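You operate a simulated robot arm through the tools that you are given. There is no shell and no other tool.

You are at the controls of a simulated robot arm. One attempt, no reset.

JOB
Put things in order on the slot four. At the end: the sweets jar (marked "Lot 59") from the slot four stands where the silver open tin stood; the silver open tin from the slot four stands where the clear cup stood; the white small tub from the slot four stands where the sweets jar stood; the clear cup from the slot four is on the brown small box (marked "Lot 57"); whatever was shut is shut again. Leave all else as you found it, and nothing knocked over. Set down upright: clear cup.

It is judged by the outcome, as a careful person would: the job done as asked, and still so three seconds after it is handed in. It fails if anything else is knocked over, pushed out of place, dropped, spilled or broken.

ROBOT AND FRAMES
A 6-joint arm with a two-finger parallel gripper, fixed in place. Base frame: the origin is on the floor under the middle of its stand, x ahead of it, y to its left, z up; the work surface is at about z = 960. Units: mm, rad, N and s.
With the tool pointing down near the work surface it reaches from about 360 to 760 mm from the base axis. Its first joint turns from -1.152 to 1.152 rad. Payload 2.45 kg.
Tool frame: the origin (TCP) lies between the finger pads and is the grasp point; the fingertips stand 24 mm ahead of it; z points along the fingers, y is the line along which they close. Largest opening 68 mm; finger width 17, thickness 10; the body of the gripper, 40 by 70 mm, starts 41 mm behind the TCP.
Orientation is that of the tool frame in the base frame, as [roll, pitch, yaw] about the fixed x, y, z axes, in that order (R = Rz(yaw) Ry(pitch) Rx(roll)). With the fingers straight down and closing along the base's y, the tool's x points along the base's -x, its y along +y and its z along -z.

CONTROLS
- The arm moves only by the tool drive_tool. Its argument "increments" is a list that holds one entry, the list of rows, each a list of 7 numbers: the shift along the tool's x, y, z in mm, then the turn, a rotation vector about the tool's x, y, z in rad, then the gripper command, from -1 (shut) to 1 (fully open), values between in proportion. In form: [[[x, y, z, wx, wy, wz, gripper], ...]]. A call has 1 to 20 rows; each row is the pose to reach, as a shift and turn from the pose commanded when the call began, along the tool's axes at that moment. A row lasts 0.2 s, in which the tool goes at most 50 mm and 0.15 rad; a call with a longer step from one row to the next is refused whole, and so is a gripper value outside its range. A pose out of reach is approached as far as the arm can. The call stops where the force on the tool passes 40 N (or 10 N more than at its start, if that is more) or the arm is blocked; 0.2 s more then pass. Each finger travels about 108 mm/s and halts on what it meets, pressing with about 41 N; the grip force reading is that of the motor and also rises with nothing between the fingers. The clock runs only during rows and for 0.2 s after the last one: add rows that repeat a pose to give the fingers time. It gives the time, the measured TCP pose, the force on the tool (base axes), the opening and the grip force at its end, in the units of the frame above (readings bear some noise), with the torque about the TCP (base axes, N m) and any sound that the robot's microphone picked up.
- Cameras (640 x 400 px; columns grow to the right, rows downward): "scene" is fixed at [152.3, 398.5, 1484.9]; the picture's right is [-0.82, -0.57, 0.00], its down [-0.25, 0.36, -0.90] and it looks along [0.51, -0.74, -0.44] (base axes); focal length 348 px, centre (320, 200). "wrist" rides on the gripper at [84, 11, -75] in the tool frame; the picture's right is [-0.13, 0.99, 0.00], its down [-0.60, -0.08, -0.79] and it looks along [-0.79, -0.10, 0.61] (tool axes); focal length 251 px, centre (320, 200). There is no depth. A picture from a camera that has moved, and an enlarged one, comes with that camera's place and axes in the base frame and with its lens. The place of the scene camera against the robot may be out by one fixed shift of up to 18 mm in any direction.
- camera(camera): a new picture of that camera. No time passes.
- enlarge(camera, box): a new picture of the part [left, top, right, bottom] of that camera's present view, enlarged. No time passes.
- close_job(): hands the job in; it is judged then, once.

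Nothing tells you positions but the pictures and the camera data. Unless the task says otherwise, let go and move clear before handing in.

The tools are called after "Call:" by a JSON object that holds its "method" and its "body". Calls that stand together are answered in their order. drive_tool: Moves the arm, as the interface text tells. Its arguments: {"type":"object","properties":{"increments":{"type":"array"}},"required":["increments"]} The other tools are called the same way: camera (camera) takes a picture; enlarge (camera, box) takes an enlarged picture of a part of a camera's view; close_job () hands the job in.

At the start:

```text
clock: 0.0
tcp_pos: [483.0, -140.4, 1223.9]
ee_rot: [3.141, 0.0, -3.14]
ft_force: [-1.4, -0.5, -0.1]
moment: [-0.03, 0.0, -0.04]
finger_gap: 68.0
finger_force: 0.1
```

scene: 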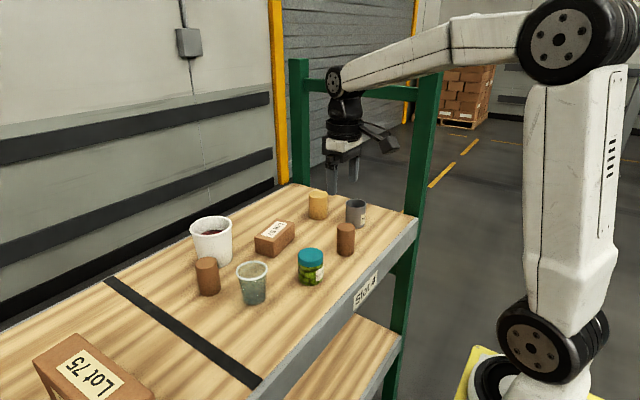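
wrist: 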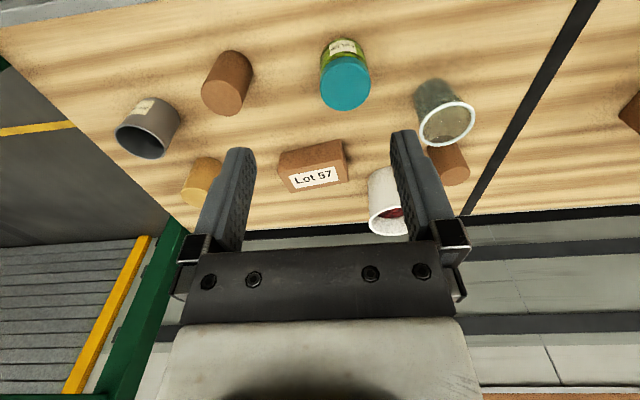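

I see a shelf with several items: a sweets jar with teal lid, a clear cup, a grey open tin, a white tub with something red, a box Lot 57, and brown and tan cylinders. I'll zoom in first to identify them.

Call:
{"method": "enlarge", "body": {"camera": "scene", "box": [180, 170, 300, 320]}}

Call:
{"method": "enlarge", "body": {"camera": "scene", "box": [280, 170, 420, 300]}}

Call:
{"method": "enlarge", "body": {"camera": "wrist", "box": [100, 20, 360, 240]}}

Call:
{"method": "enlarge", "body": {"camera": "wrist", "box": [300, 20, 500, 250]}}

```text
2.67 times, centred on (240, 245) of scene
camera zoom: at [152.3, 398.5, 1484.9], right [-0.82, -0.57, 0.0], down [-0.25, 0.36, -0.9], along [0.51, -0.74, -0.44], focal length 927 px, centre (533, 80)
```

zoom: 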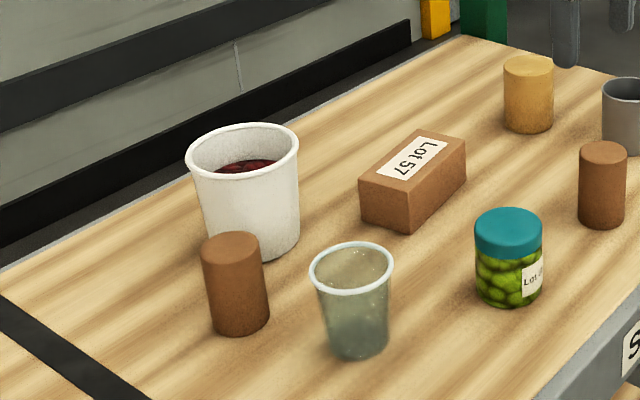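

```text
3.08 times, centred on (350, 235) of scene
camera zoom: at [152.3, 398.5, 1484.9], right [-0.82, -0.57, 0.0], down [-0.25, 0.36, -0.9], along [0.51, -0.74, -0.44], focal length 1070 px, centre (228, 92)
```

zoom: 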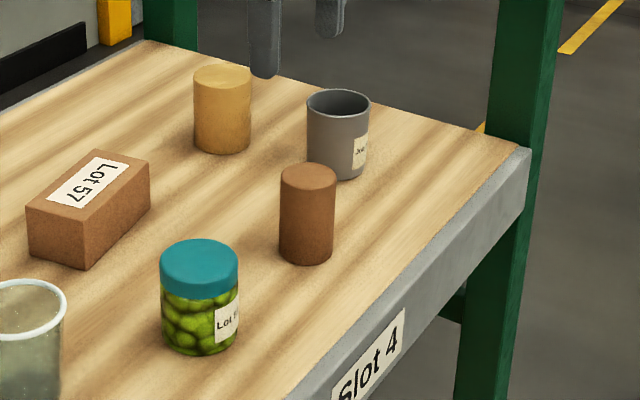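

```text
1.82 times, centred on (230, 130) of wrist
camera zoom: at [398.9, -128.2, 1299.1], right [0.13, 0.99, 0.0], down [0.6, -0.08, 0.79], along [0.79, -0.1, -0.61], focal length 457 px, centre (484, 327)
```

zoom: 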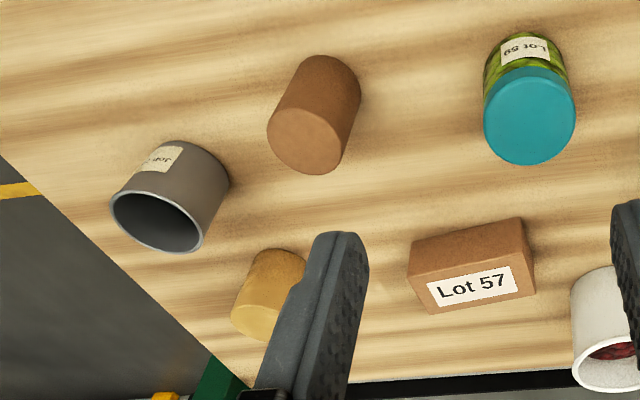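

```text
1.74 times, centred on (400, 135) of wrist
camera zoom: at [398.9, -128.2, 1299.1], right [0.13, 0.99, 0.0], down [0.6, -0.08, 0.79], along [0.79, -0.1, -0.61], focal length 437 px, centre (181, 313)
```

zoom: 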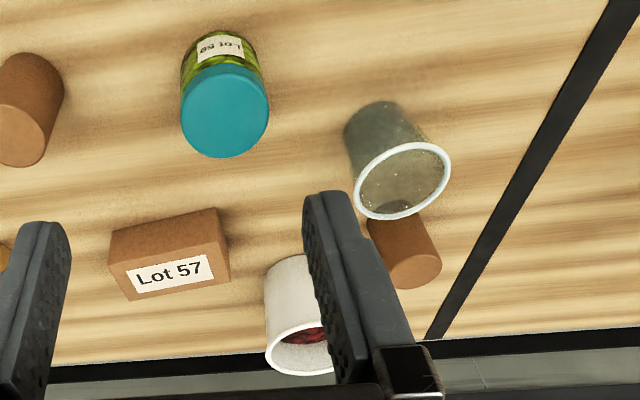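

The cup is near (604, 9), the jar near (540, -117), the tin near (578, -381), the box near (669, -170) and the tub near (770, -40). I'll move the wrist camera sideways to get more views for triangulation.

Call:
{"method": "drive_tool", "body": {"increments": [[[0, 45, 0, 0, 0, 0, 1], [0, 90, 0, 0, 0, 0, 1], [0, 135, 0, 0, 0, 0, 1], [0, 135, 0, 0, 0, 0, 1]]]}}

Call:
{"method": "camera", "body": {"camera": "wrist"}}

Call:
{"method": "enlarge", "body": {"camera": "wrist", "box": [200, 20, 420, 240]}}

```text
clock: 1.0
tcp_pos: [482.7, -5.0, 1224.3]
ee_rot: [3.141, -0.001, 3.141]
ft_force: [-0.1, 0.4, -0.5]
moment: [-0.03, -0.01, 0.02]
finger_gap: 68.0
finger_force: 0.0
```

```text
taken
camera wrist: at [399.3, 6.8, 1300.3], right [0.13, 0.99, 0.0], down [0.6, -0.08, 0.79], along [0.79, -0.1, -0.61], focal length 251 px, centre (320, 200)
```

wrist: 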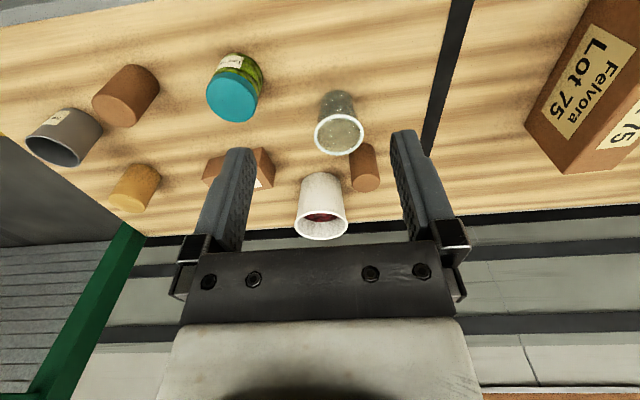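

```text
1.82 times, centred on (310, 130) of wrist
camera zoom: at [399.3, 6.8, 1300.3], right [0.13, 0.99, 0.0], down [0.6, -0.08, 0.79], along [0.79, -0.1, -0.61], focal length 457 px, centre (338, 327)
```

zoom: 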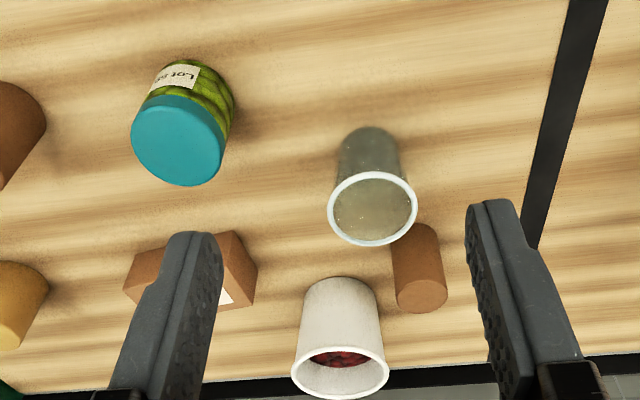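

The tub is about 100 mm wide at the rim, so it needs a wall grip. The cup's rim is about 66 mm, which is close to the 68 mm opening, so I'll move above the cup for a closer look.

Call:
{"method": "drive_tool", "body": {"increments": [[[-25, 2, 22, 0, 0, 0, 1], [-50, 5, 45, 0, 0, 0, 1], [-75, 7, 68, 0, 0, 0, 1], [-97, 10, 84, 0, 0, 0, 1], [-97, 10, 84, 0, 0, 0, 1]]]}}

Call:
{"method": "camera", "body": {"camera": "wrist"}}

Call:
{"method": "camera", "body": {"camera": "scene"}}

```text
clock: 2.2
tcp_pos: [580.7, 3.7, 1141.6]
ee_rot: [3.141, 0.0, 3.141]
ft_force: [0.0, 0.2, 0.1]
moment: [0.0, -0.03, -0.02]
finger_gap: 68.2
finger_force: 0.1
```

```text
taken
camera wrist: at [496.4, 16.4, 1215.9], right [0.13, 0.99, 0.0], down [0.6, -0.08, 0.79], along [0.79, -0.1, -0.61], focal length 251 px, centre (320, 200)
```

wrist: 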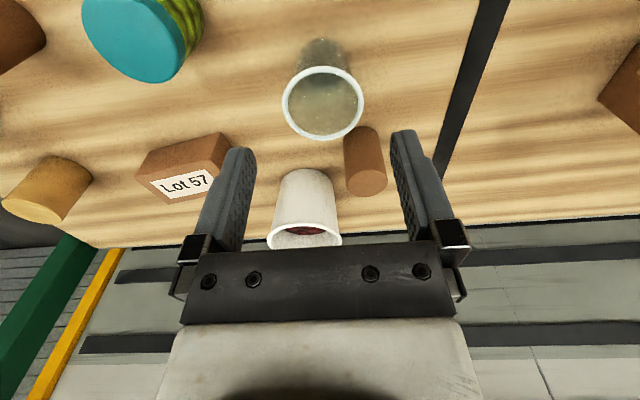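

```text
taken
```

scene: 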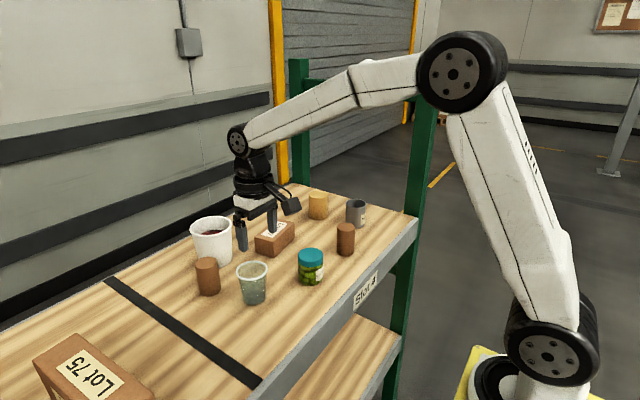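

Call:
{"method": "enlarge", "body": {"camera": "wrist", "box": [260, 20, 400, 150]}}

Call:
{"method": "enlarge", "body": {"camera": "wrist", "box": [120, 120, 360, 260]}}

Call:
{"method": "enlarge", "body": {"camera": "scene", "box": [220, 190, 380, 310]}}

```text
3.08 times, centred on (330, 85) of wrist
camera zoom: at [496.4, 16.4, 1215.9], right [0.13, 0.99, 0.0], down [0.6, -0.08, 0.79], along [0.79, -0.1, -0.61], focal length 774 px, centre (289, 554)
```

zoom: 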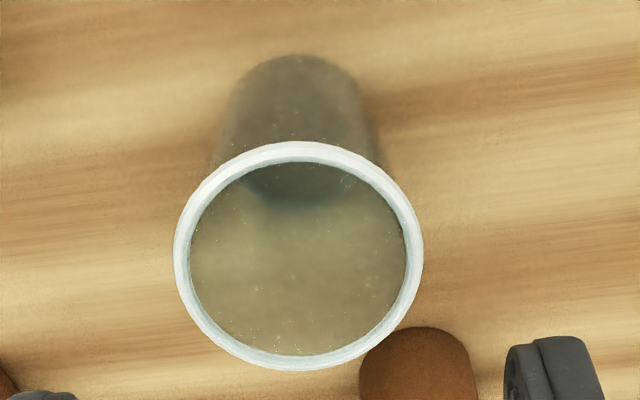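

```text
2.67 times, centred on (240, 190) of wrist
camera zoom: at [496.4, 16.4, 1215.9], right [0.13, 0.99, 0.0], down [0.6, -0.08, 0.79], along [0.79, -0.1, -0.61], focal length 670 px, centre (533, 227)
```

zoom: 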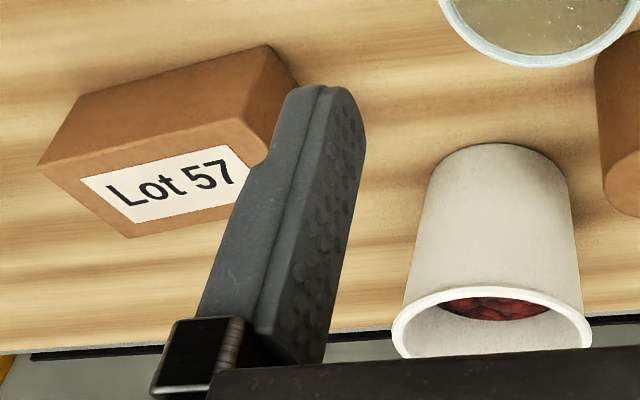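

```text
3.33 times, centred on (300, 250) of scene
camera zoom: at [152.3, 398.5, 1484.9], right [-0.82, -0.57, 0.0], down [-0.25, 0.36, -0.9], along [0.51, -0.74, -0.44], focal length 1159 px, centre (387, 33)
```

zoom: 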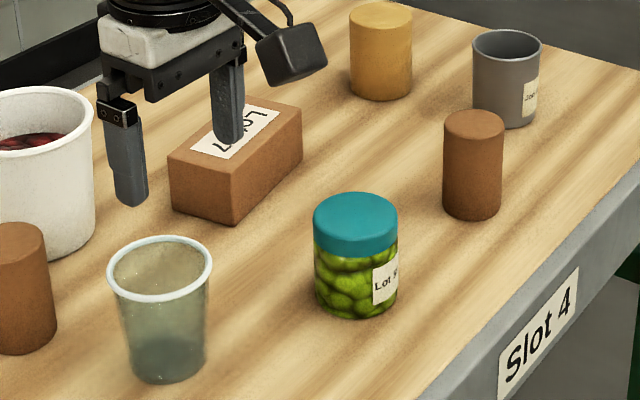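

The cup's axis is near (604, 5) and its rim is about 62 mm across at z≈1040, so a straight-down grasp should fit. Next I'll survey the box where the cup will go.

Call:
{"method": "drive_tool", "body": {"increments": [[[-5, -41, -10, 0, 0, 0, 1], [-10, -82, -20, 0, 0, 0, 1], [-15, -123, -28, 0, 0, 0, 1], [-20, -164, -34, 0, 0, 0, 1], [-20, -164, -34, 0, 0, 0, 1]]]}}

Call:
{"method": "camera", "body": {"camera": "wrist"}}

Call:
{"method": "enlarge", "body": {"camera": "wrist", "box": [240, 90, 400, 190]}}

Call:
{"method": "enlarge", "body": {"camera": "wrist", "box": [0, 0, 240, 200]}}

```text
clock: 3.4
tcp_pos: [598.9, -160.2, 1173.4]
ee_rot: [-3.141, -0.002, -3.141]
ft_force: [-0.8, 0.2, -0.2]
moment: [0.02, 0.02, -0.01]
finger_gap: 67.9
finger_force: 0.1
```

```text
taken
camera wrist: at [515.8, -147.9, 1248.4], right [0.13, 0.99, 0.0], down [0.6, -0.08, 0.79], along [0.79, -0.1, -0.61], focal length 251 px, centre (320, 200)
```

wrist: 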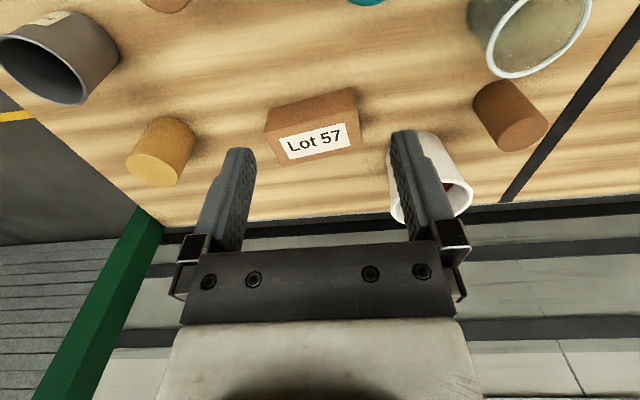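

```text
4.00 times, centred on (320, 140) of wrist
camera zoom: at [515.8, -147.9, 1248.4], right [0.13, 0.99, 0.0], down [0.6, -0.08, 0.79], along [0.79, -0.1, -0.61], focal length 1006 px, centre (320, 440)
```

zoom: 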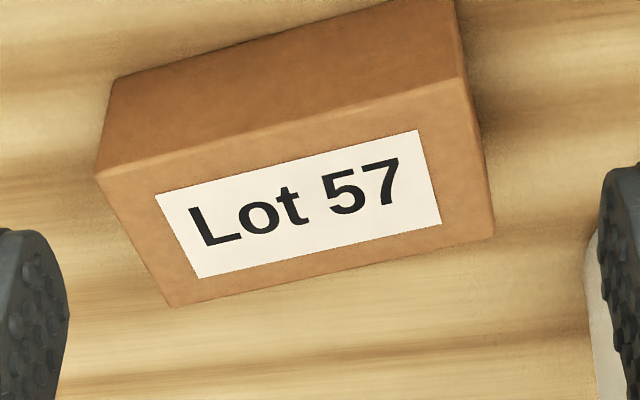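

```text
2.00 times, centred on (120, 100) of wrist
camera zoom: at [515.8, -147.9, 1248.4], right [0.13, 0.99, 0.0], down [0.6, -0.08, 0.79], along [0.79, -0.1, -0.61], focal length 503 px, centre (720, 400)
```

zoom: 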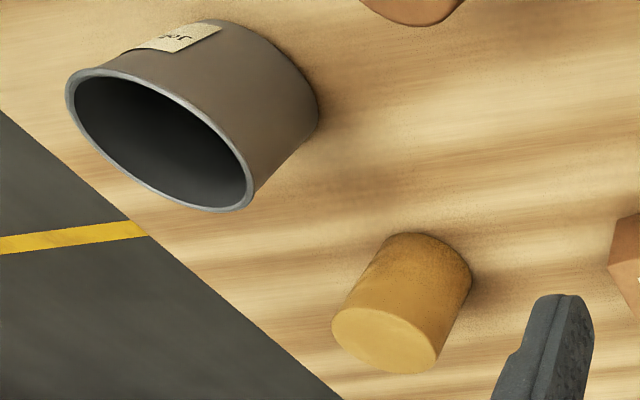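

The box top is centred near (712, -179) at z≈1008, about 108×58 mm. Now I'll go above the cup and check alignment before descending.

Call:
{"method": "drive_tool", "body": {"increments": [[[-1, 41, 5, 0, 0, 0, 1], [-2, 82, 20, 0, 0, 0, 1], [-3, 123, 42, 0, 0, 0, 1], [-4, 164.4, 64, 0, 0, 0, 1], [-4, 164.4, 64, 0, 0, 0, 1], [-4, 164.4, 64, 0, 0, 0, 1]]]}}

Call:
{"method": "camera", "body": {"camera": "wrist"}}

Call:
{"method": "enlarge", "body": {"camera": "scene", "box": [190, 180, 310, 310]}}

```text
clock: 4.8
tcp_pos: [604.4, 5.5, 1110.9]
ee_rot: [3.141, 0.0, 3.141]
ft_force: [-0.5, -0.1, -0.7]
moment: [0.0, 0.01, 0.0]
finger_gap: 67.9
finger_force: 0.1
```

```text
taken
camera wrist: at [521.1, 17.6, 1186.2], right [0.13, 0.99, 0.0], down [0.6, -0.08, 0.79], along [0.79, -0.1, -0.61], focal length 251 px, centre (320, 200)
```

wrist: 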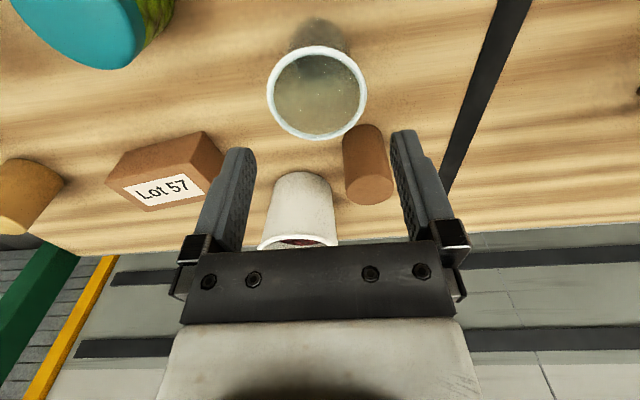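

```text
3.08 times, centred on (250, 245) of scene
camera zoom: at [152.3, 398.5, 1484.9], right [-0.82, -0.57, 0.0], down [-0.25, 0.36, -0.9], along [0.51, -0.74, -0.44], focal length 1070 px, centre (535, 62)
```

zoom: 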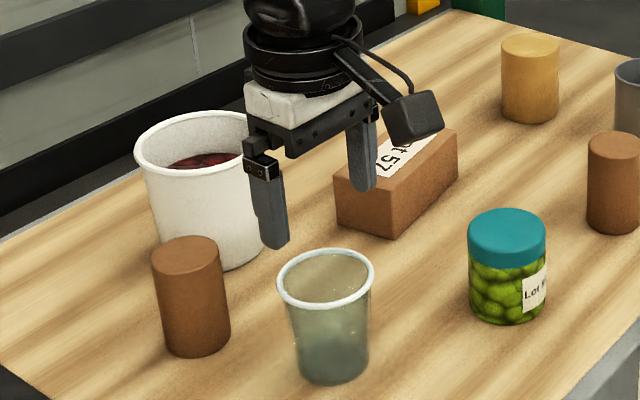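

The cup's rim centre refines to (606, 4.4, 1042) with a radius of 31 mm. I'll descend around the rim and stop with the rim inside the pads.

Call:
{"method": "drive_tool", "body": {"increments": [[[-2, -0.6, 0, 0, 0, 0, 1], [-2, -0.6, 20, 0, 0, 0, 1], [-2, -0.6, 40, 0, 0, 0, 1], [-2, -0.6, 55, 0, 0, 0, 1], [-2, -0.6, 70, 0, 0, 0, 1], [-2, -0.6, 80, 0, 0, 0, 1], [-2, -0.6, 80, 0, 0, 0, 1]]]}}

Call:
{"method": "camera", "body": {"camera": "wrist"}}

Call:
{"method": "enlarge", "body": {"camera": "scene", "box": [190, 180, 310, 310]}}

```text
clock: 6.4
tcp_pos: [605.9, 6.3, 1030.6]
ee_rot: [-3.141, 0.0, 3.141]
ft_force: [-0.1, 0.4, -0.1]
moment: [-0.01, -0.02, 0.01]
finger_gap: 67.8
finger_force: 0.0
```

```text
taken
camera wrist: at [521.9, 16.5, 1105.8], right [0.13, 0.99, 0.0], down [0.6, -0.08, 0.79], along [0.79, -0.1, -0.61], focal length 251 px, centre (320, 200)
```

wrist: 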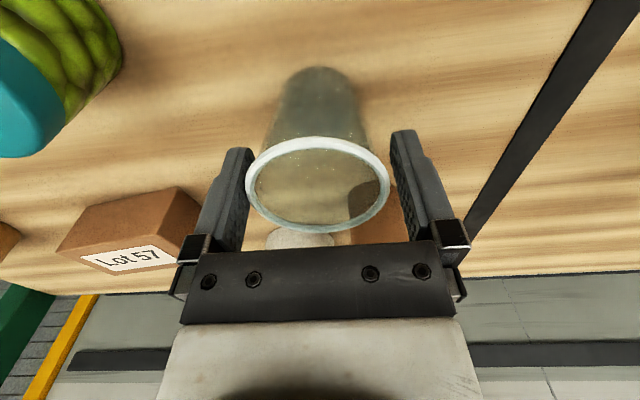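

```text
3.08 times, centred on (250, 245) of scene
camera zoom: at [152.3, 398.5, 1484.9], right [-0.82, -0.57, 0.0], down [-0.25, 0.36, -0.9], along [0.51, -0.74, -0.44], focal length 1070 px, centre (535, 62)
```

zoom: 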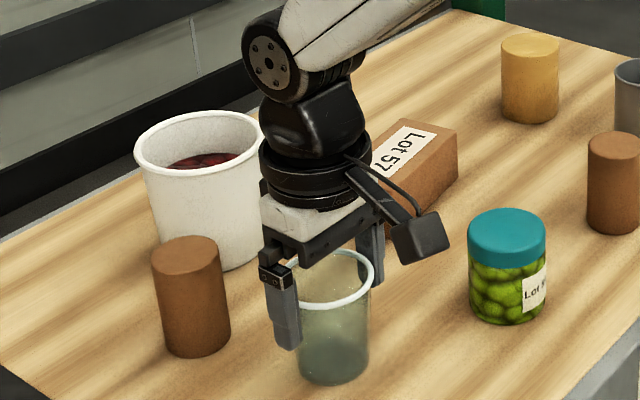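

The cup's rim sits centrally between the pads. I'll close gently with a partial command and read the grip.

Call:
{"method": "drive_tool", "body": {"increments": [[[0, 0, 0, 0, 0, 0, 0.75], [0, 0, 0, 0, 0, 0, 0.6], [0, 0, 0, 0, 0, 0, 0.6], [0, 0, 0, 0, 0, 0, 0.6]]]}}

Call:
{"method": "camera", "body": {"camera": "wrist"}}

```text
clock: 7.4
tcp_pos: [605.7, 5.2, 1029.9]
ee_rot: [3.14, 0.0, -3.142]
ft_force: [0.1, -0.3, -0.9]
moment: [0.01, 0.02, -0.02]
finger_gap: 57.0
finger_force: 40.9
```

```text
taken
camera wrist: at [522.0, 16.5, 1106.1], right [0.13, 0.99, 0.0], down [0.6, -0.08, 0.79], along [0.79, -0.1, -0.61], focal length 251 px, centre (320, 200)
```

wrist: 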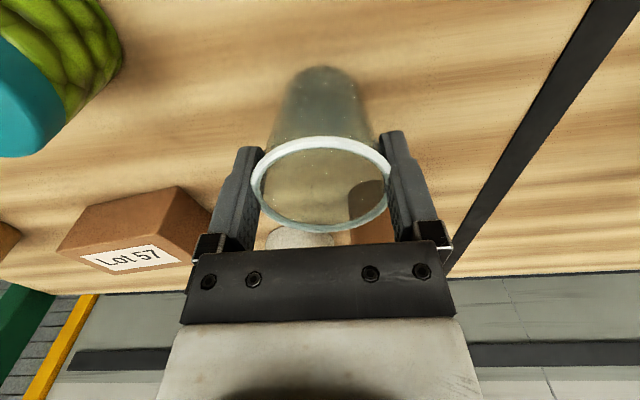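

The grip reads 57 mm at 41 N. I'll lift a little to check that the cup comes up cleanly.

Call:
{"method": "drive_tool", "body": {"increments": [[[0, 0, -10, 0, 0, 0, 0.6], [0, 0, -25, 0, 0, 0, 0.6], [0, 0, -45, 0, 0, 0, 0.6], [0, 0, -70, 0, 0, 0, 0.6], [0, 0, -95, 0, 0, 0, 0.6], [0, 0, -110, 0, 0, 0, 0.6], [0, 0, -110, 0, 0, 0, 0.6]]]}}

Call:
{"method": "camera", "body": {"camera": "wrist"}}

Call:
{"method": "camera", "body": {"camera": "scene"}}

```text
clock: 9.0
tcp_pos: [607.3, 4.7, 1140.1]
ee_rot: [-3.141, 0.001, 3.14]
ft_force: [-0.1, 0.2, -0.7]
moment: [0.0, -0.01, -0.02]
finger_gap: 56.9
finger_force: 41.3
```

```text
taken
camera wrist: at [522.9, 16.3, 1215.2], right [0.13, 0.99, 0.0], down [0.6, -0.08, 0.79], along [0.79, -0.1, -0.61], focal length 251 px, centre (320, 200)
```

wrist: 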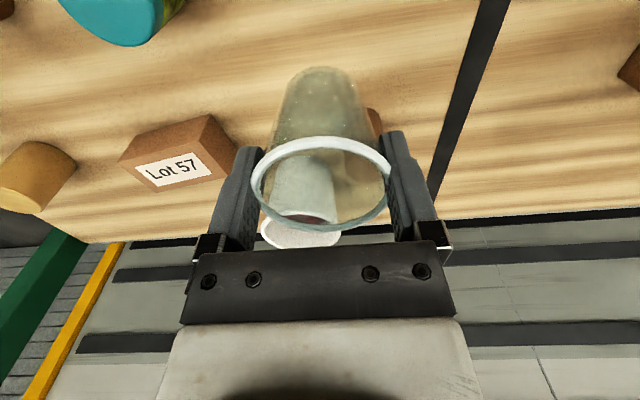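

```text
taken
```

scene: 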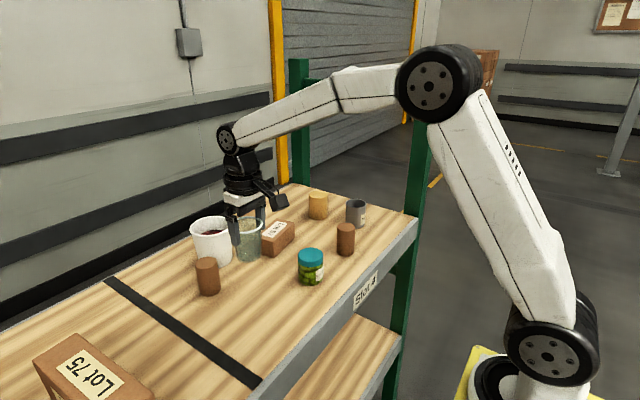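

The cup is held, appears empty and hangs straight. Now I'll carry it over the box at height.

Call:
{"method": "drive_tool", "body": {"increments": [[[-10, -15, 0, 0, 0, 0, 0.6], [-28, -48, 0, 0, 0, 0, 0.6], [-46, -82, 0, 0, 0, 0, 0.6], [-64, -115, 0, 0, 0, 0, 0.6], [-82, -145, 0, 0, 0, 0, 0.6], [-98, -170, 0, 0, 0, 0, 0.6], [-106, -183.4, 0, 0, 0, 0, 0.6], [-106, -183.4, 0, 0, 0, 0, 0.6], [-106, -183.4, 0, 0, 0, 0, 0.6]]]}}

Call:
{"method": "camera", "body": {"camera": "wrist"}}

Call:
{"method": "enlarge", "body": {"camera": "scene", "box": [220, 170, 360, 290]}}

```text
clock: 11.0
tcp_pos: [711.1, -179.3, 1139.6]
ee_rot: [-3.141, 0.001, 3.14]
ft_force: [-0.5, 1.0, -1.6]
moment: [-0.01, 0.02, 0.01]
finger_gap: 56.8
finger_force: 40.6
```

```text
taken
camera wrist: at [628.0, -167.1, 1215.2], right [0.13, 0.99, 0.0], down [0.6, -0.08, 0.79], along [0.79, -0.1, -0.61], focal length 251 px, centre (320, 200)
```

wrist: 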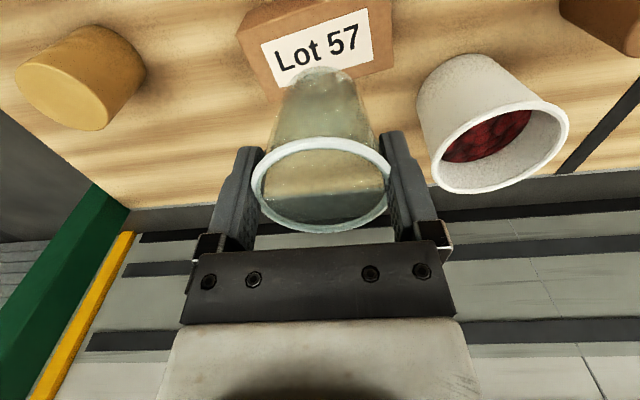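

```text
3.33 times, centred on (290, 230) of scene
camera zoom: at [152.3, 398.4, 1484.9], right [-0.82, -0.57, 0.0], down [-0.25, 0.36, -0.9], along [0.51, -0.74, -0.44], focal length 1159 px, centre (420, 100)
```

zoom: 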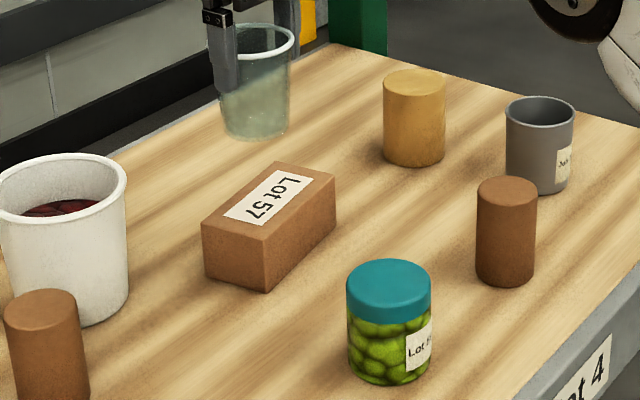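

The box sits directly below, centred near (711, -180). I'll lower the cup slowly toward its top.

Call:
{"method": "drive_tool", "body": {"increments": [[[0, -1, 12, 0, 0, 0, 0.6], [0, -1, 28, 0, 0, 0, 0.6], [0, -1, 43, 0, 0, 0, 0.6], [0, -1, 53, 0, 0, 0, 0.6], [0, -1, 58, 0, 0, 0, 0.6], [0, -1, 58, 0, 0, 0, 0.6]]]}}

Call:
{"method": "enlarge", "body": {"camera": "scene", "box": [220, 170, 340, 280]}}

Call:
{"method": "camera", "body": {"camera": "wrist"}}

```text
clock: 12.4
tcp_pos: [712.8, -179.0, 1081.0]
ee_rot: [3.141, -0.001, 3.141]
ft_force: [-0.8, 0.0, -0.2]
moment: [0.0, -0.04, 0.0]
finger_gap: 57.0
finger_force: 40.5
```

```text
3.64 times, centred on (280, 225) of scene
camera zoom: at [152.3, 398.5, 1484.9], right [-0.82, -0.57, 0.0], down [-0.25, 0.36, -0.9], along [0.51, -0.74, -0.44], focal length 1264 px, centre (466, 109)
```

zoom: 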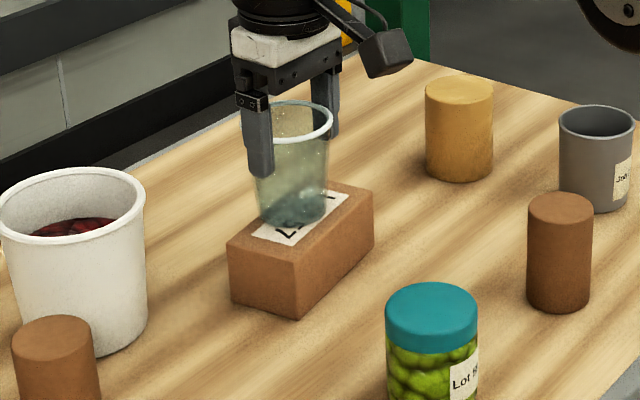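

```text
taken
camera wrist: at [627.8, -167.6, 1156.7], right [0.13, 0.99, 0.0], down [0.6, -0.08, 0.79], along [0.79, -0.1, -0.61], focal length 251 px, centre (320, 200)
```

wrist: 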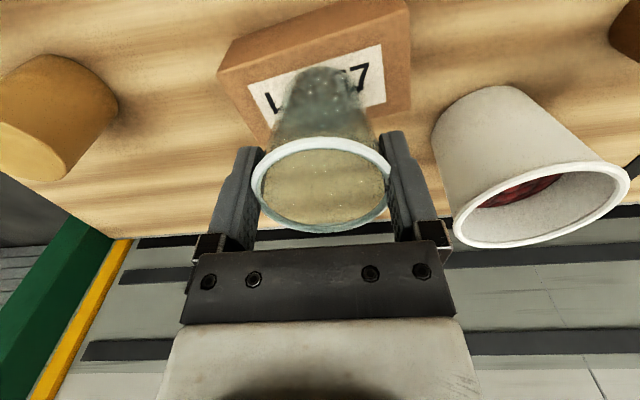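

The cup base is a few mm above the box top and close to centre. I'll nudge it slightly and lower in small steps until it makes contact.

Call:
{"method": "drive_tool", "body": {"increments": [[[2, -2, 0, 0, 0, 0, 0.6], [2, -2, 1, 0, 0, 0, 0.6], [2, -2, 2, 0, 0, 0, 0.6], [2, -2, 2, 0, 0, 0, 0.6]]]}}

Call:
{"method": "enlarge", "body": {"camera": "scene", "box": [240, 190, 320, 260]}}

```text
clock: 13.4
tcp_pos: [708.0, -182.2, 1080.5]
ee_rot: [3.141, 0.001, -3.14]
ft_force: [0.7, 1.4, 3.4]
moment: [0.1, 0.0, 0.0]
finger_gap: 57.0
finger_force: 40.7
```

```text
5.71 times, centred on (280, 225) of scene
camera zoom: at [152.2, 398.5, 1484.9], right [-0.82, -0.57, 0.0], down [-0.25, 0.36, -0.9], along [0.51, -0.74, -0.44], focal length 1986 px, centre (549, 57)
```

zoom: 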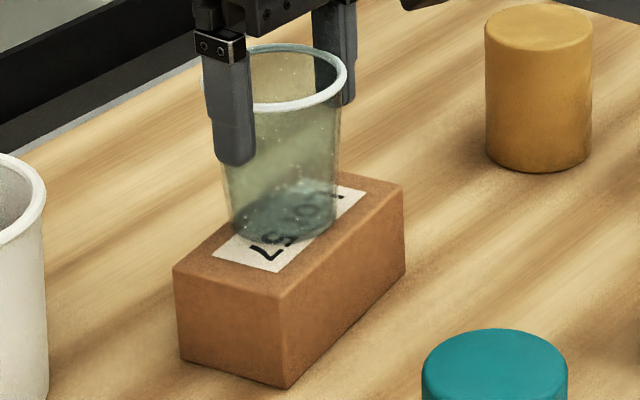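

A light upward force of 3.4 N shows the cup is resting on the box. I'll open the fingers gently.

Call:
{"method": "drive_tool", "body": {"increments": [[[0, 0, -0.3, 0, 0, 0, 0.68], [0, 0, -0.3, 0, 0, 0, 0.74], [0, 0, -0.3, 0, 0, 0, 0.85], [0, 0, -0.3, 0, 0, 0, 1], [0, 0, -0.3, 0, 0, 0, 1]]]}}

Call:
{"method": "camera", "body": {"camera": "wrist"}}

Call:
{"method": "enlarge", "body": {"camera": "scene", "box": [240, 190, 320, 260]}}

```text
clock: 14.6
tcp_pos: [710.4, -181.0, 1080.3]
ee_rot: [3.14, 0.001, -3.141]
ft_force: [-0.5, -0.8, -0.8]
moment: [0.0, 0.01, -0.01]
finger_gap: 67.9
finger_force: 0.0
```

```text
taken
camera wrist: at [626.0, -170.2, 1155.6], right [0.13, 0.99, 0.0], down [0.6, -0.08, 0.79], along [0.79, -0.1, -0.61], focal length 251 px, centre (320, 200)
```

wrist: 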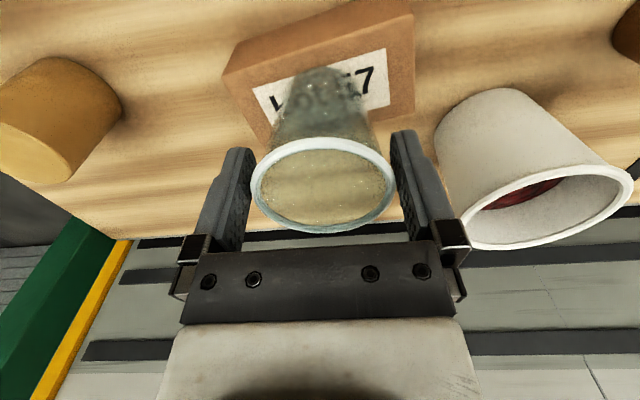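

```text
5.71 times, centred on (280, 225) of scene
camera zoom: at [152.3, 398.5, 1484.9], right [-0.82, -0.57, 0.0], down [-0.25, 0.36, -0.9], along [0.51, -0.74, -0.44], focal length 1986 px, centre (549, 57)
```

zoom: 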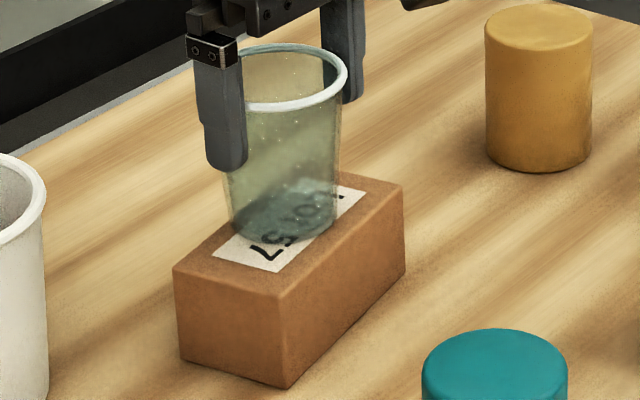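

The cup is released and stands on the box. I'll ease up with a 1 mm centring shift and check that it stays put.

Call:
{"method": "drive_tool", "body": {"increments": [[[0, 1, 0, 0, 0, 0, 1], [0, 1, -4, 0, 0, 0, 1], [0, 1, -10, 0, 0, 0, 1], [0, 1, -10, 0, 0, 0, 1]]]}}

Call:
{"method": "camera", "body": {"camera": "wrist"}}

Call:
{"method": "enlarge", "body": {"camera": "scene", "box": [240, 190, 320, 260]}}

```text
clock: 15.6
tcp_pos: [710.4, -181.3, 1089.4]
ee_rot: [-3.141, 0.0, -3.141]
ft_force: [-0.4, 0.5, 0.9]
moment: [0.0, -0.01, -0.01]
finger_gap: 68.2
finger_force: 0.0
```

```text
taken
camera wrist: at [626.4, -169.1, 1165.4], right [0.13, 0.99, 0.0], down [0.6, -0.08, 0.79], along [0.79, -0.1, -0.61], focal length 251 px, centre (320, 200)
```

wrist: 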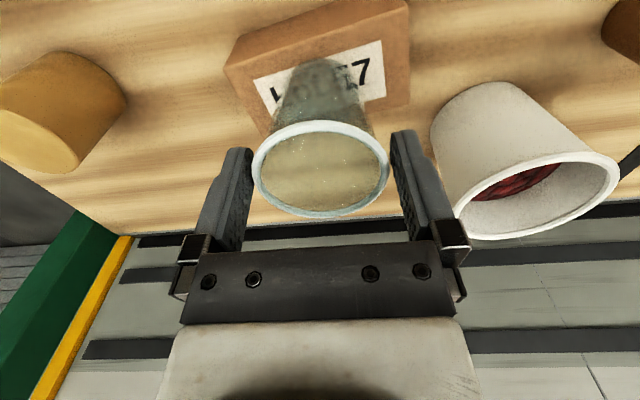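

```text
5.71 times, centred on (280, 225) of scene
camera zoom: at [152.3, 398.5, 1484.9], right [-0.82, -0.57, 0.0], down [-0.25, 0.36, -0.9], along [0.51, -0.74, -0.44], focal length 1986 px, centre (549, 57)
```

zoom: 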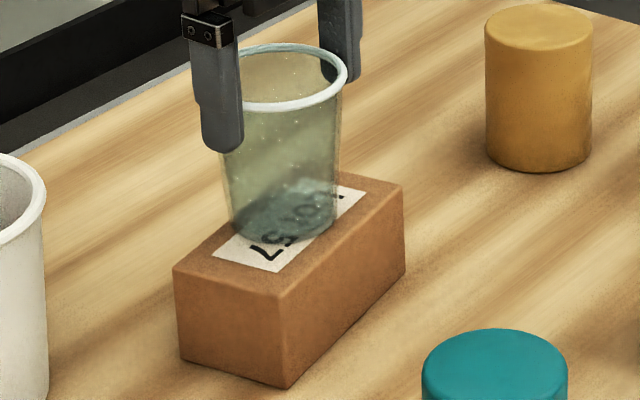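

The cup stays put as I rise. I'll go up and over to look at the tin from close by.

Call:
{"method": "drive_tool", "body": {"increments": [[[0, 0, -20, 0, 0, 0, 1], [0, 0, -60, 0, 0, 0, 1], [0, 0, -90, 0, 0, 0, 1], [28, -35, -90, 0, 0, 0, 1], [56, -70, -90, 0, 0, 0, 1], [85, -105, -90, 0, 0, 0, 1], [113, -139, -90, 0, 0, 0, 1], [142, -174, -90, 0, 0, 0, 1], [170, -209, -90, 0, 0, 0, 1], [170, -209, -90, 0, 0, 0, 1], [170, -209, -90, 0, 0, 0, 1]]]}}

Call:
{"method": "camera", "body": {"camera": "wrist"}}

Call:
{"method": "enlarge", "body": {"camera": "wrist", "box": [240, 40, 420, 200]}}

Call:
{"method": "camera", "body": {"camera": "scene"}}

```text
clock: 18.0
tcp_pos: [539.6, -388.6, 1182.7]
ee_rot: [-3.141, 0.0, 3.141]
ft_force: [-0.6, -0.5, 0.0]
moment: [0.03, 0.02, 0.04]
finger_gap: 68.0
finger_force: 0.1
```

```text
taken
camera wrist: at [456.0, -377.2, 1256.6], right [0.13, 0.99, 0.0], down [0.6, -0.08, 0.79], along [0.79, -0.1, -0.61], focal length 251 px, centre (320, 200)
```

wrist: 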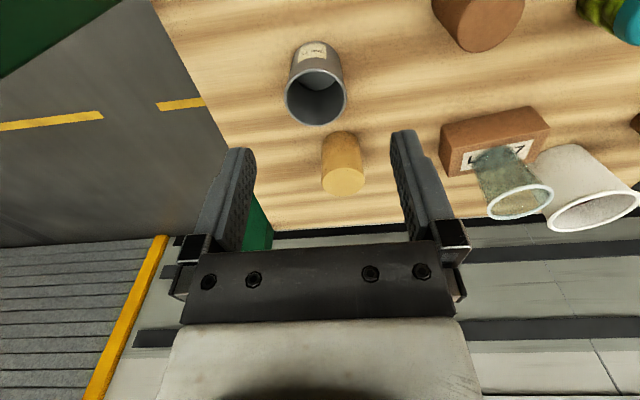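

```text
2.50 times, centred on (330, 120) of wrist
camera zoom: at [456.0, -377.2, 1256.6], right [0.13, 0.99, 0.0], down [0.6, -0.08, 0.79], along [0.79, -0.1, -0.61], focal length 629 px, centre (295, 400)
```

zoom: 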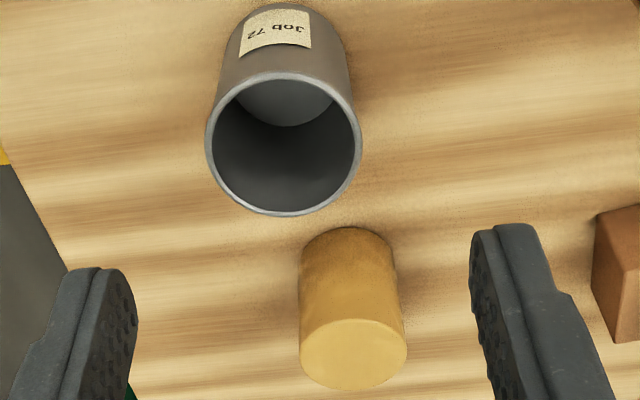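

```text
taken
```

scene: 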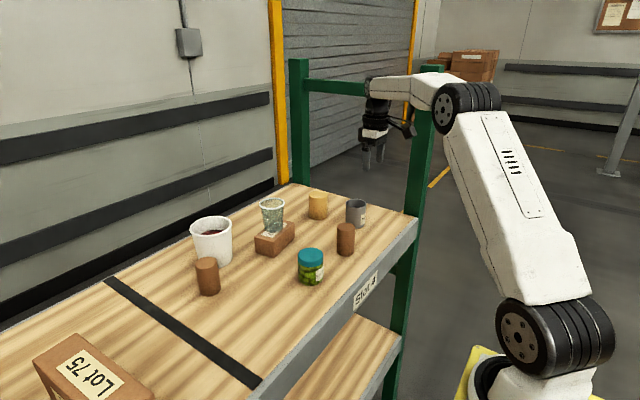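

The tin ("Job 72") is at about (595, -401) with a diameter of about 63 mm and its rim at z≈1023. I'll move right above it and check the centring.

Call:
{"method": "drive_tool", "body": {"increments": [[[-20, -4, 30, 0, 0, 0, 1], [-40, -8, 60, 0, 0, 0, 1], [-55.5, -11.5, 90, 0, 0, 0, 1], [-55.5, -11.5, 100, 0, 0, 0, 1], [-55.5, -11.5, 100, 0, 0, 0, 1]]]}}

Call:
{"method": "camera", "body": {"camera": "wrist"}}

Call:
{"method": "enlarge", "body": {"camera": "wrist", "box": [240, 20, 400, 180]}}

Call:
{"method": "enlarge", "body": {"camera": "scene", "box": [300, 160, 400, 250]}}

```text
clock: 19.2
tcp_pos: [595.1, -401.5, 1080.0]
ee_rot: [3.141, -0.001, 3.14]
ft_force: [0.0, -1.1, 0.4]
moment: [-0.01, 0.0, 0.01]
finger_gap: 67.8
finger_force: 0.0
```

```text
taken
camera wrist: at [511.5, -389.1, 1155.1], right [0.13, 0.99, 0.0], down [0.6, -0.08, 0.79], along [0.79, -0.1, -0.61], focal length 251 px, centre (320, 200)
```

wrist: 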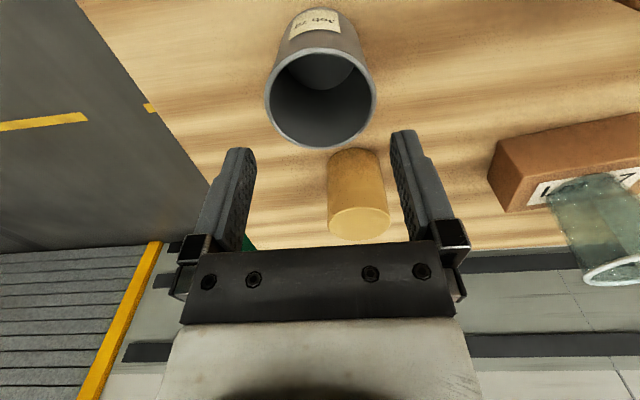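

```text
2.50 times, centred on (320, 100) of wrist
camera zoom: at [511.5, -389.1, 1155.1], right [0.13, 0.99, 0.0], down [0.6, -0.08, 0.79], along [0.79, -0.1, -0.61], focal length 629 px, centre (320, 450)
```

zoom: 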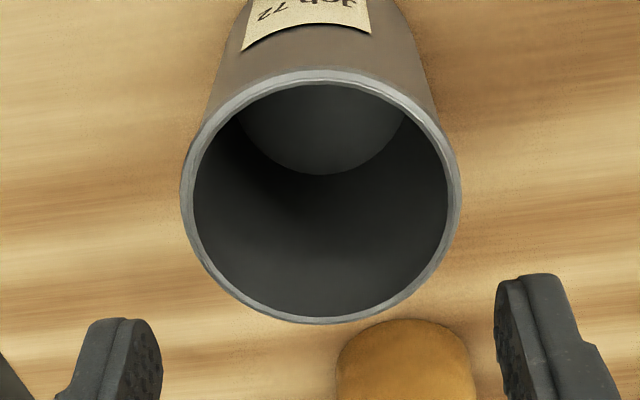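

```text
4.44 times, centred on (350, 205) of scene
camera zoom: at [152.3, 398.5, 1484.9], right [-0.82, -0.57, 0.0], down [-0.25, 0.36, -0.9], along [0.51, -0.74, -0.44], focal length 1545 px, centre (187, 178)
```

zoom: 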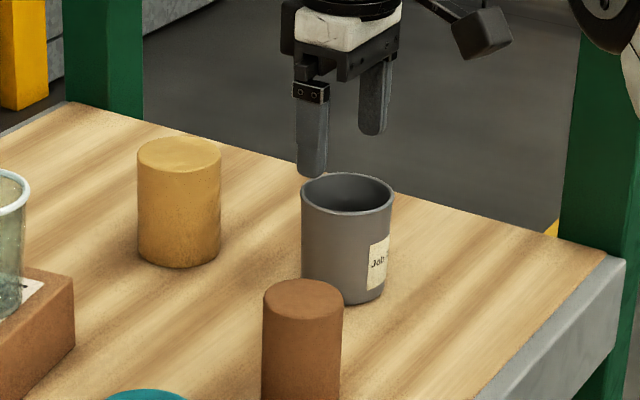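

The tin is centred to within about 1 mm, with little clearance on each side. I'll shift 1 mm and descend until the tips are just above the rim, then look again.

Call:
{"method": "drive_tool", "body": {"increments": [[[0.5, -1, 10, 0, 0, 0, 1], [0.5, -1, 22, 0, 0, 0, 1], [0.5, -1, 29, 0, 0, 0, 1], [0.5, -1, 29, 0, 0, 0, 1], [0.5, -1, 29, 0, 0, 0, 1]]]}}

Call:
{"method": "enlarge", "body": {"camera": "wrist", "box": [220, 60, 420, 220]}}

Call:
{"method": "enlarge", "body": {"camera": "scene", "box": [310, 170, 390, 230]}}

```text
clock: 20.4
tcp_pos: [595.0, -402.6, 1051.1]
ee_rot: [-3.14, -0.001, -3.141]
ft_force: [0.2, -0.1, -1.3]
moment: [0.02, 0.0, 0.01]
finger_gap: 68.1
finger_force: 0.1
```

```text
2.50 times, centred on (320, 140) of wrist
camera zoom: at [510.9, -390.2, 1126.4], right [0.13, 0.99, 0.0], down [0.6, -0.08, 0.79], along [0.79, -0.1, -0.61], focal length 629 px, centre (320, 350)
```

zoom: 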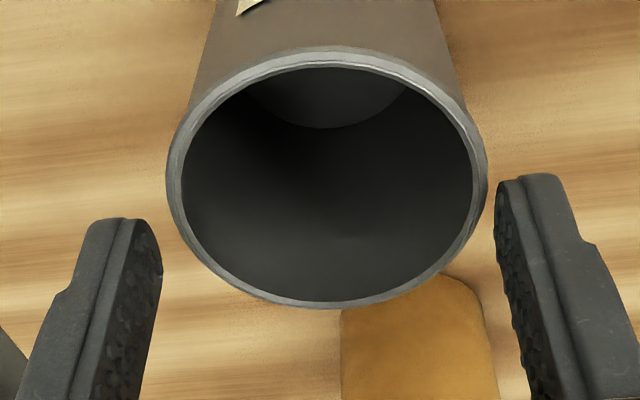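

```text
6.67 times, centred on (350, 200) of scene
camera zoom: at [152.3, 398.5, 1484.9], right [-0.82, -0.57, 0.0], down [-0.25, 0.36, -0.9], along [0.51, -0.74, -0.44], focal length 2318 px, centre (120, 200)
```

zoom: 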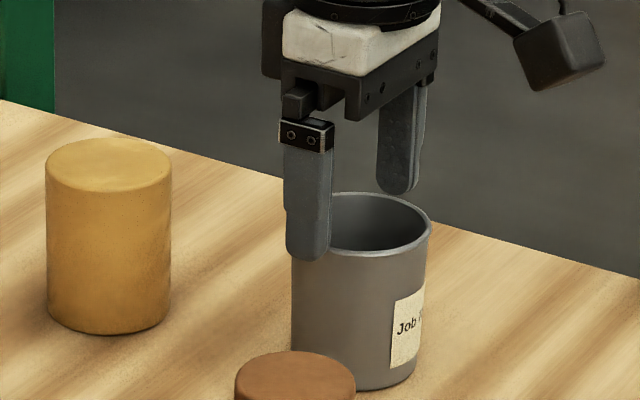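

The rim lies evenly between the fingertips. I'll descend slowly past it and read the forces.

Call:
{"method": "drive_tool", "body": {"increments": [[[0, 0.4, 3, 0, 0, 0, 1], [0, 0.4, 6, 0, 0, 0, 1], [0, 0.4, 9, 0, 0, 0, 1], [0, 0.4, 12, 0, 0, 0, 1], [0, 0.4, 12, 0, 0, 0, 1]]]}}

Call:
{"method": "enlarge", "body": {"camera": "wrist", "box": [220, 80, 420, 240]}}

Call:
{"method": "enlarge", "body": {"camera": "scene", "box": [310, 170, 390, 230]}}

```text
clock: 21.6
tcp_pos: [595.5, -401.7, 1040.9]
ee_rot: [-3.141, 0.001, -3.14]
ft_force: [1.0, 0.1, 0.3]
moment: [-0.01, -0.01, 0.02]
finger_gap: 68.1
finger_force: 0.0
```

```text
2.50 times, centred on (320, 160) of wrist
camera zoom: at [511.2, -390.1, 1114.6], right [0.13, 0.99, 0.0], down [0.6, -0.08, 0.79], along [0.79, -0.1, -0.61], focal length 629 px, centre (320, 300)
```

zoom: 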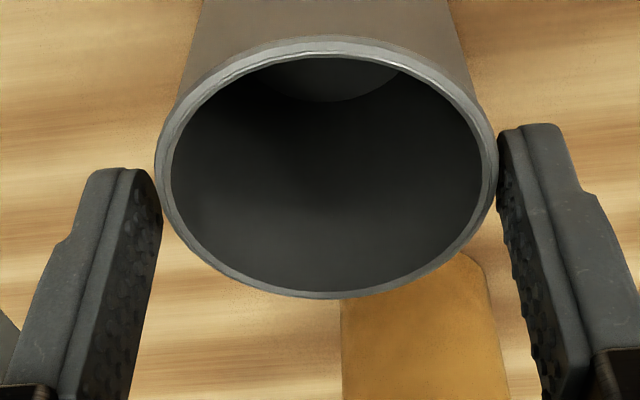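

```text
6.67 times, centred on (350, 200) of scene
camera zoom: at [152.3, 398.5, 1484.9], right [-0.82, -0.57, 0.0], down [-0.25, 0.36, -0.9], along [0.51, -0.74, -0.44], focal length 2318 px, centre (120, 200)
```

zoom: 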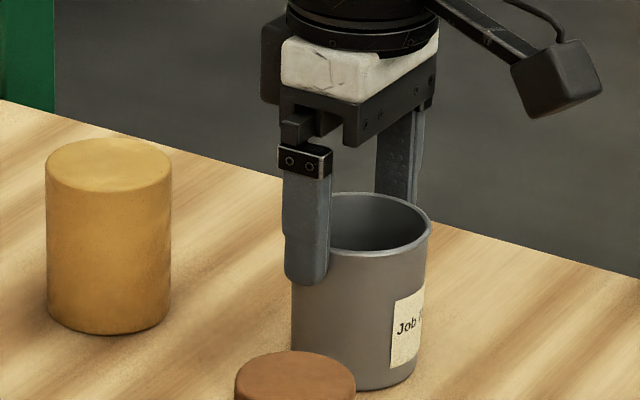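

The fingers are past the rim with no contact force. I'll continue down to gripping height.

Call:
{"method": "drive_tool", "body": {"increments": [[[0, 0, 5, 0, 0, 0, 1], [0, 0, 10, 0, 0, 0, 1], [0, 0, 17, 0, 0, 0, 1], [0, 0, 24, 0, 0, 0, 1], [0, 0, 31, 0, 0, 0, 1], [0, 0, 36, 0, 0, 0, 1], [0, 0, 36, 0, 0, 0, 1]]]}}

Call:
{"method": "enlarge", "body": {"camera": "scene", "box": [310, 170, 390, 230]}}

Call:
{"method": "camera", "body": {"camera": "wrist"}}

```text
clock: 23.2
tcp_pos: [594.3, -401.3, 1004.4]
ee_rot: [3.141, 0.0, -3.14]
ft_force: [0.1, 0.1, 0.3]
moment: [0.0, -0.01, 0.03]
finger_gap: 67.9
finger_force: 0.2
```

```text
6.67 times, centred on (350, 200) of scene
camera zoom: at [152.3, 398.5, 1484.9], right [-0.82, -0.57, 0.0], down [-0.25, 0.36, -0.9], along [0.51, -0.74, -0.44], focal length 2318 px, centre (120, 200)
```

zoom: 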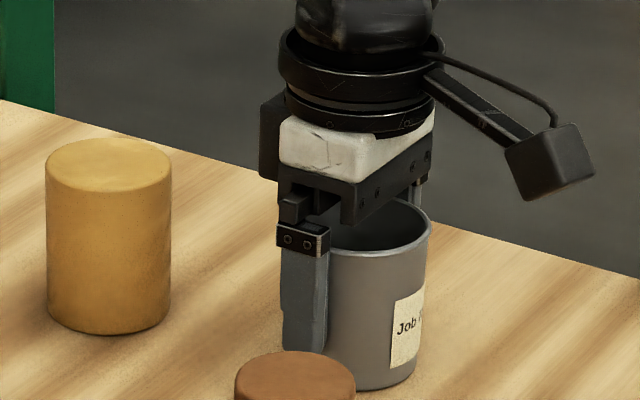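

```text
taken
camera wrist: at [510.6, -389.9, 1078.5], right [0.13, 0.99, 0.0], down [0.6, -0.08, 0.79], along [0.79, -0.1, -0.61], focal length 251 px, centre (320, 200)
```

wrist: 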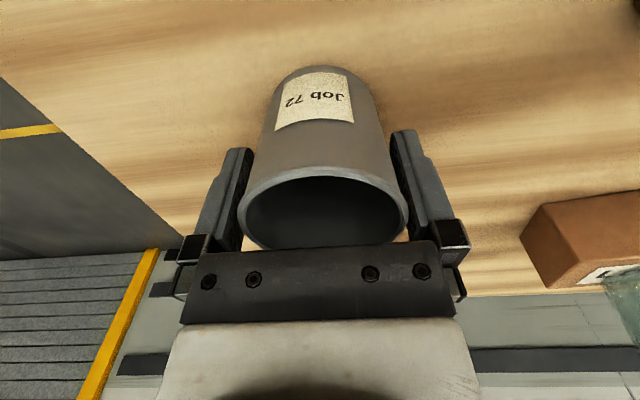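

The fingers straddle the tin. I'll close the grip on it now.

Call:
{"method": "drive_tool", "body": {"increments": [[[0, 0, 0, 0, 0, 0, 0.85], [0, 0, 0, 0, 0, 0, 0.6], [0, 0, 0, 0, 0, 0, 0.5], [0, 0, 0, 0, 0, 0, 0.5]]]}}

Call:
{"method": "camera", "body": {"camera": "wrist"}}

```text
clock: 24.2
tcp_pos: [594.9, -402.3, 1002.3]
ee_rot: [-3.142, 0.0, -3.141]
ft_force: [-0.2, 0.3, -0.1]
moment: [0.02, 0.04, -0.02]
finger_gap: 58.8
finger_force: 41.0
```

```text
taken
camera wrist: at [510.6, -389.9, 1078.7], right [0.13, 0.99, 0.0], down [0.6, -0.08, 0.79], along [0.79, -0.1, -0.61], focal length 251 px, centre (320, 200)
```

wrist: 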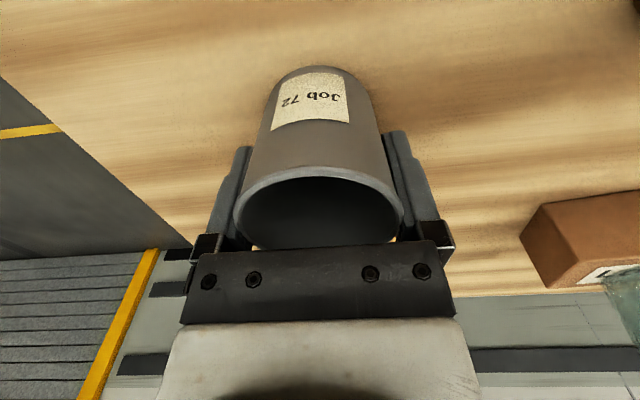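

The tin is gripped at 58.8 mm. I'll lift it straight up.

Call:
{"method": "drive_tool", "body": {"increments": [[[0, 0, -6, 0, 0, 0, 0.5], [0, 0, -20, 0, 0, 0, 0.5], [0, 0, -45, 0, 0, 0, 0.5], [0, 0, -75, 0, 0, 0, 0.5], [0, 0, -100, 0, 0, 0, 0.5], [0, 0, -110, 0, 0, 0, 0.5], [0, 0, -110, 0, 0, 0, 0.5]]]}}

Call:
{"method": "camera", "body": {"camera": "wrist"}}

Call:
{"method": "enlarge", "body": {"camera": "scene", "box": [290, 120, 410, 250]}}

```text
clock: 25.8
tcp_pos: [594.6, -401.4, 1114.1]
ee_rot: [-3.141, 0.001, 3.14]
ft_force: [-0.3, -1.0, -0.4]
moment: [0.01, 0.04, 0.0]
finger_gap: 58.7
finger_force: 41.3
```

```text
taken
camera wrist: at [510.2, -390.0, 1189.2], right [0.13, 0.99, 0.0], down [0.6, -0.08, 0.79], along [0.79, -0.1, -0.61], focal length 251 px, centre (320, 200)
```

wrist: 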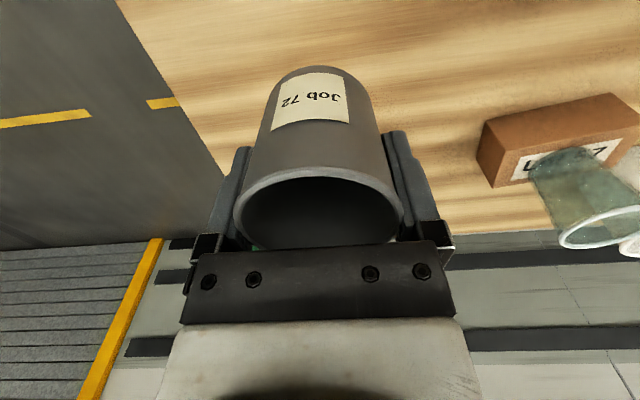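

```text
3.08 times, centred on (350, 185) of scene
camera zoom: at [152.3, 398.5, 1484.9], right [-0.82, -0.57, 0.0], down [-0.25, 0.36, -0.9], along [0.51, -0.74, -0.44], focal length 1070 px, centre (228, 246)
```

zoom: 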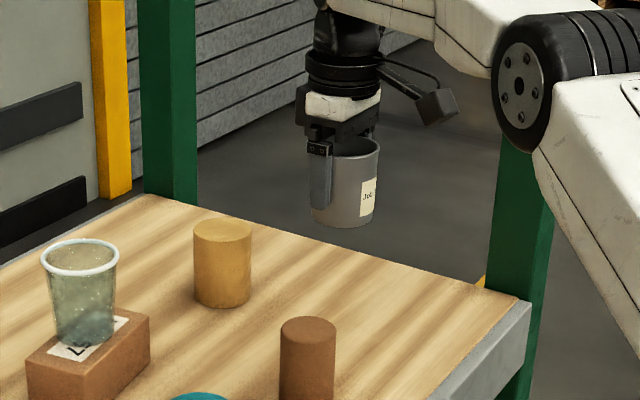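

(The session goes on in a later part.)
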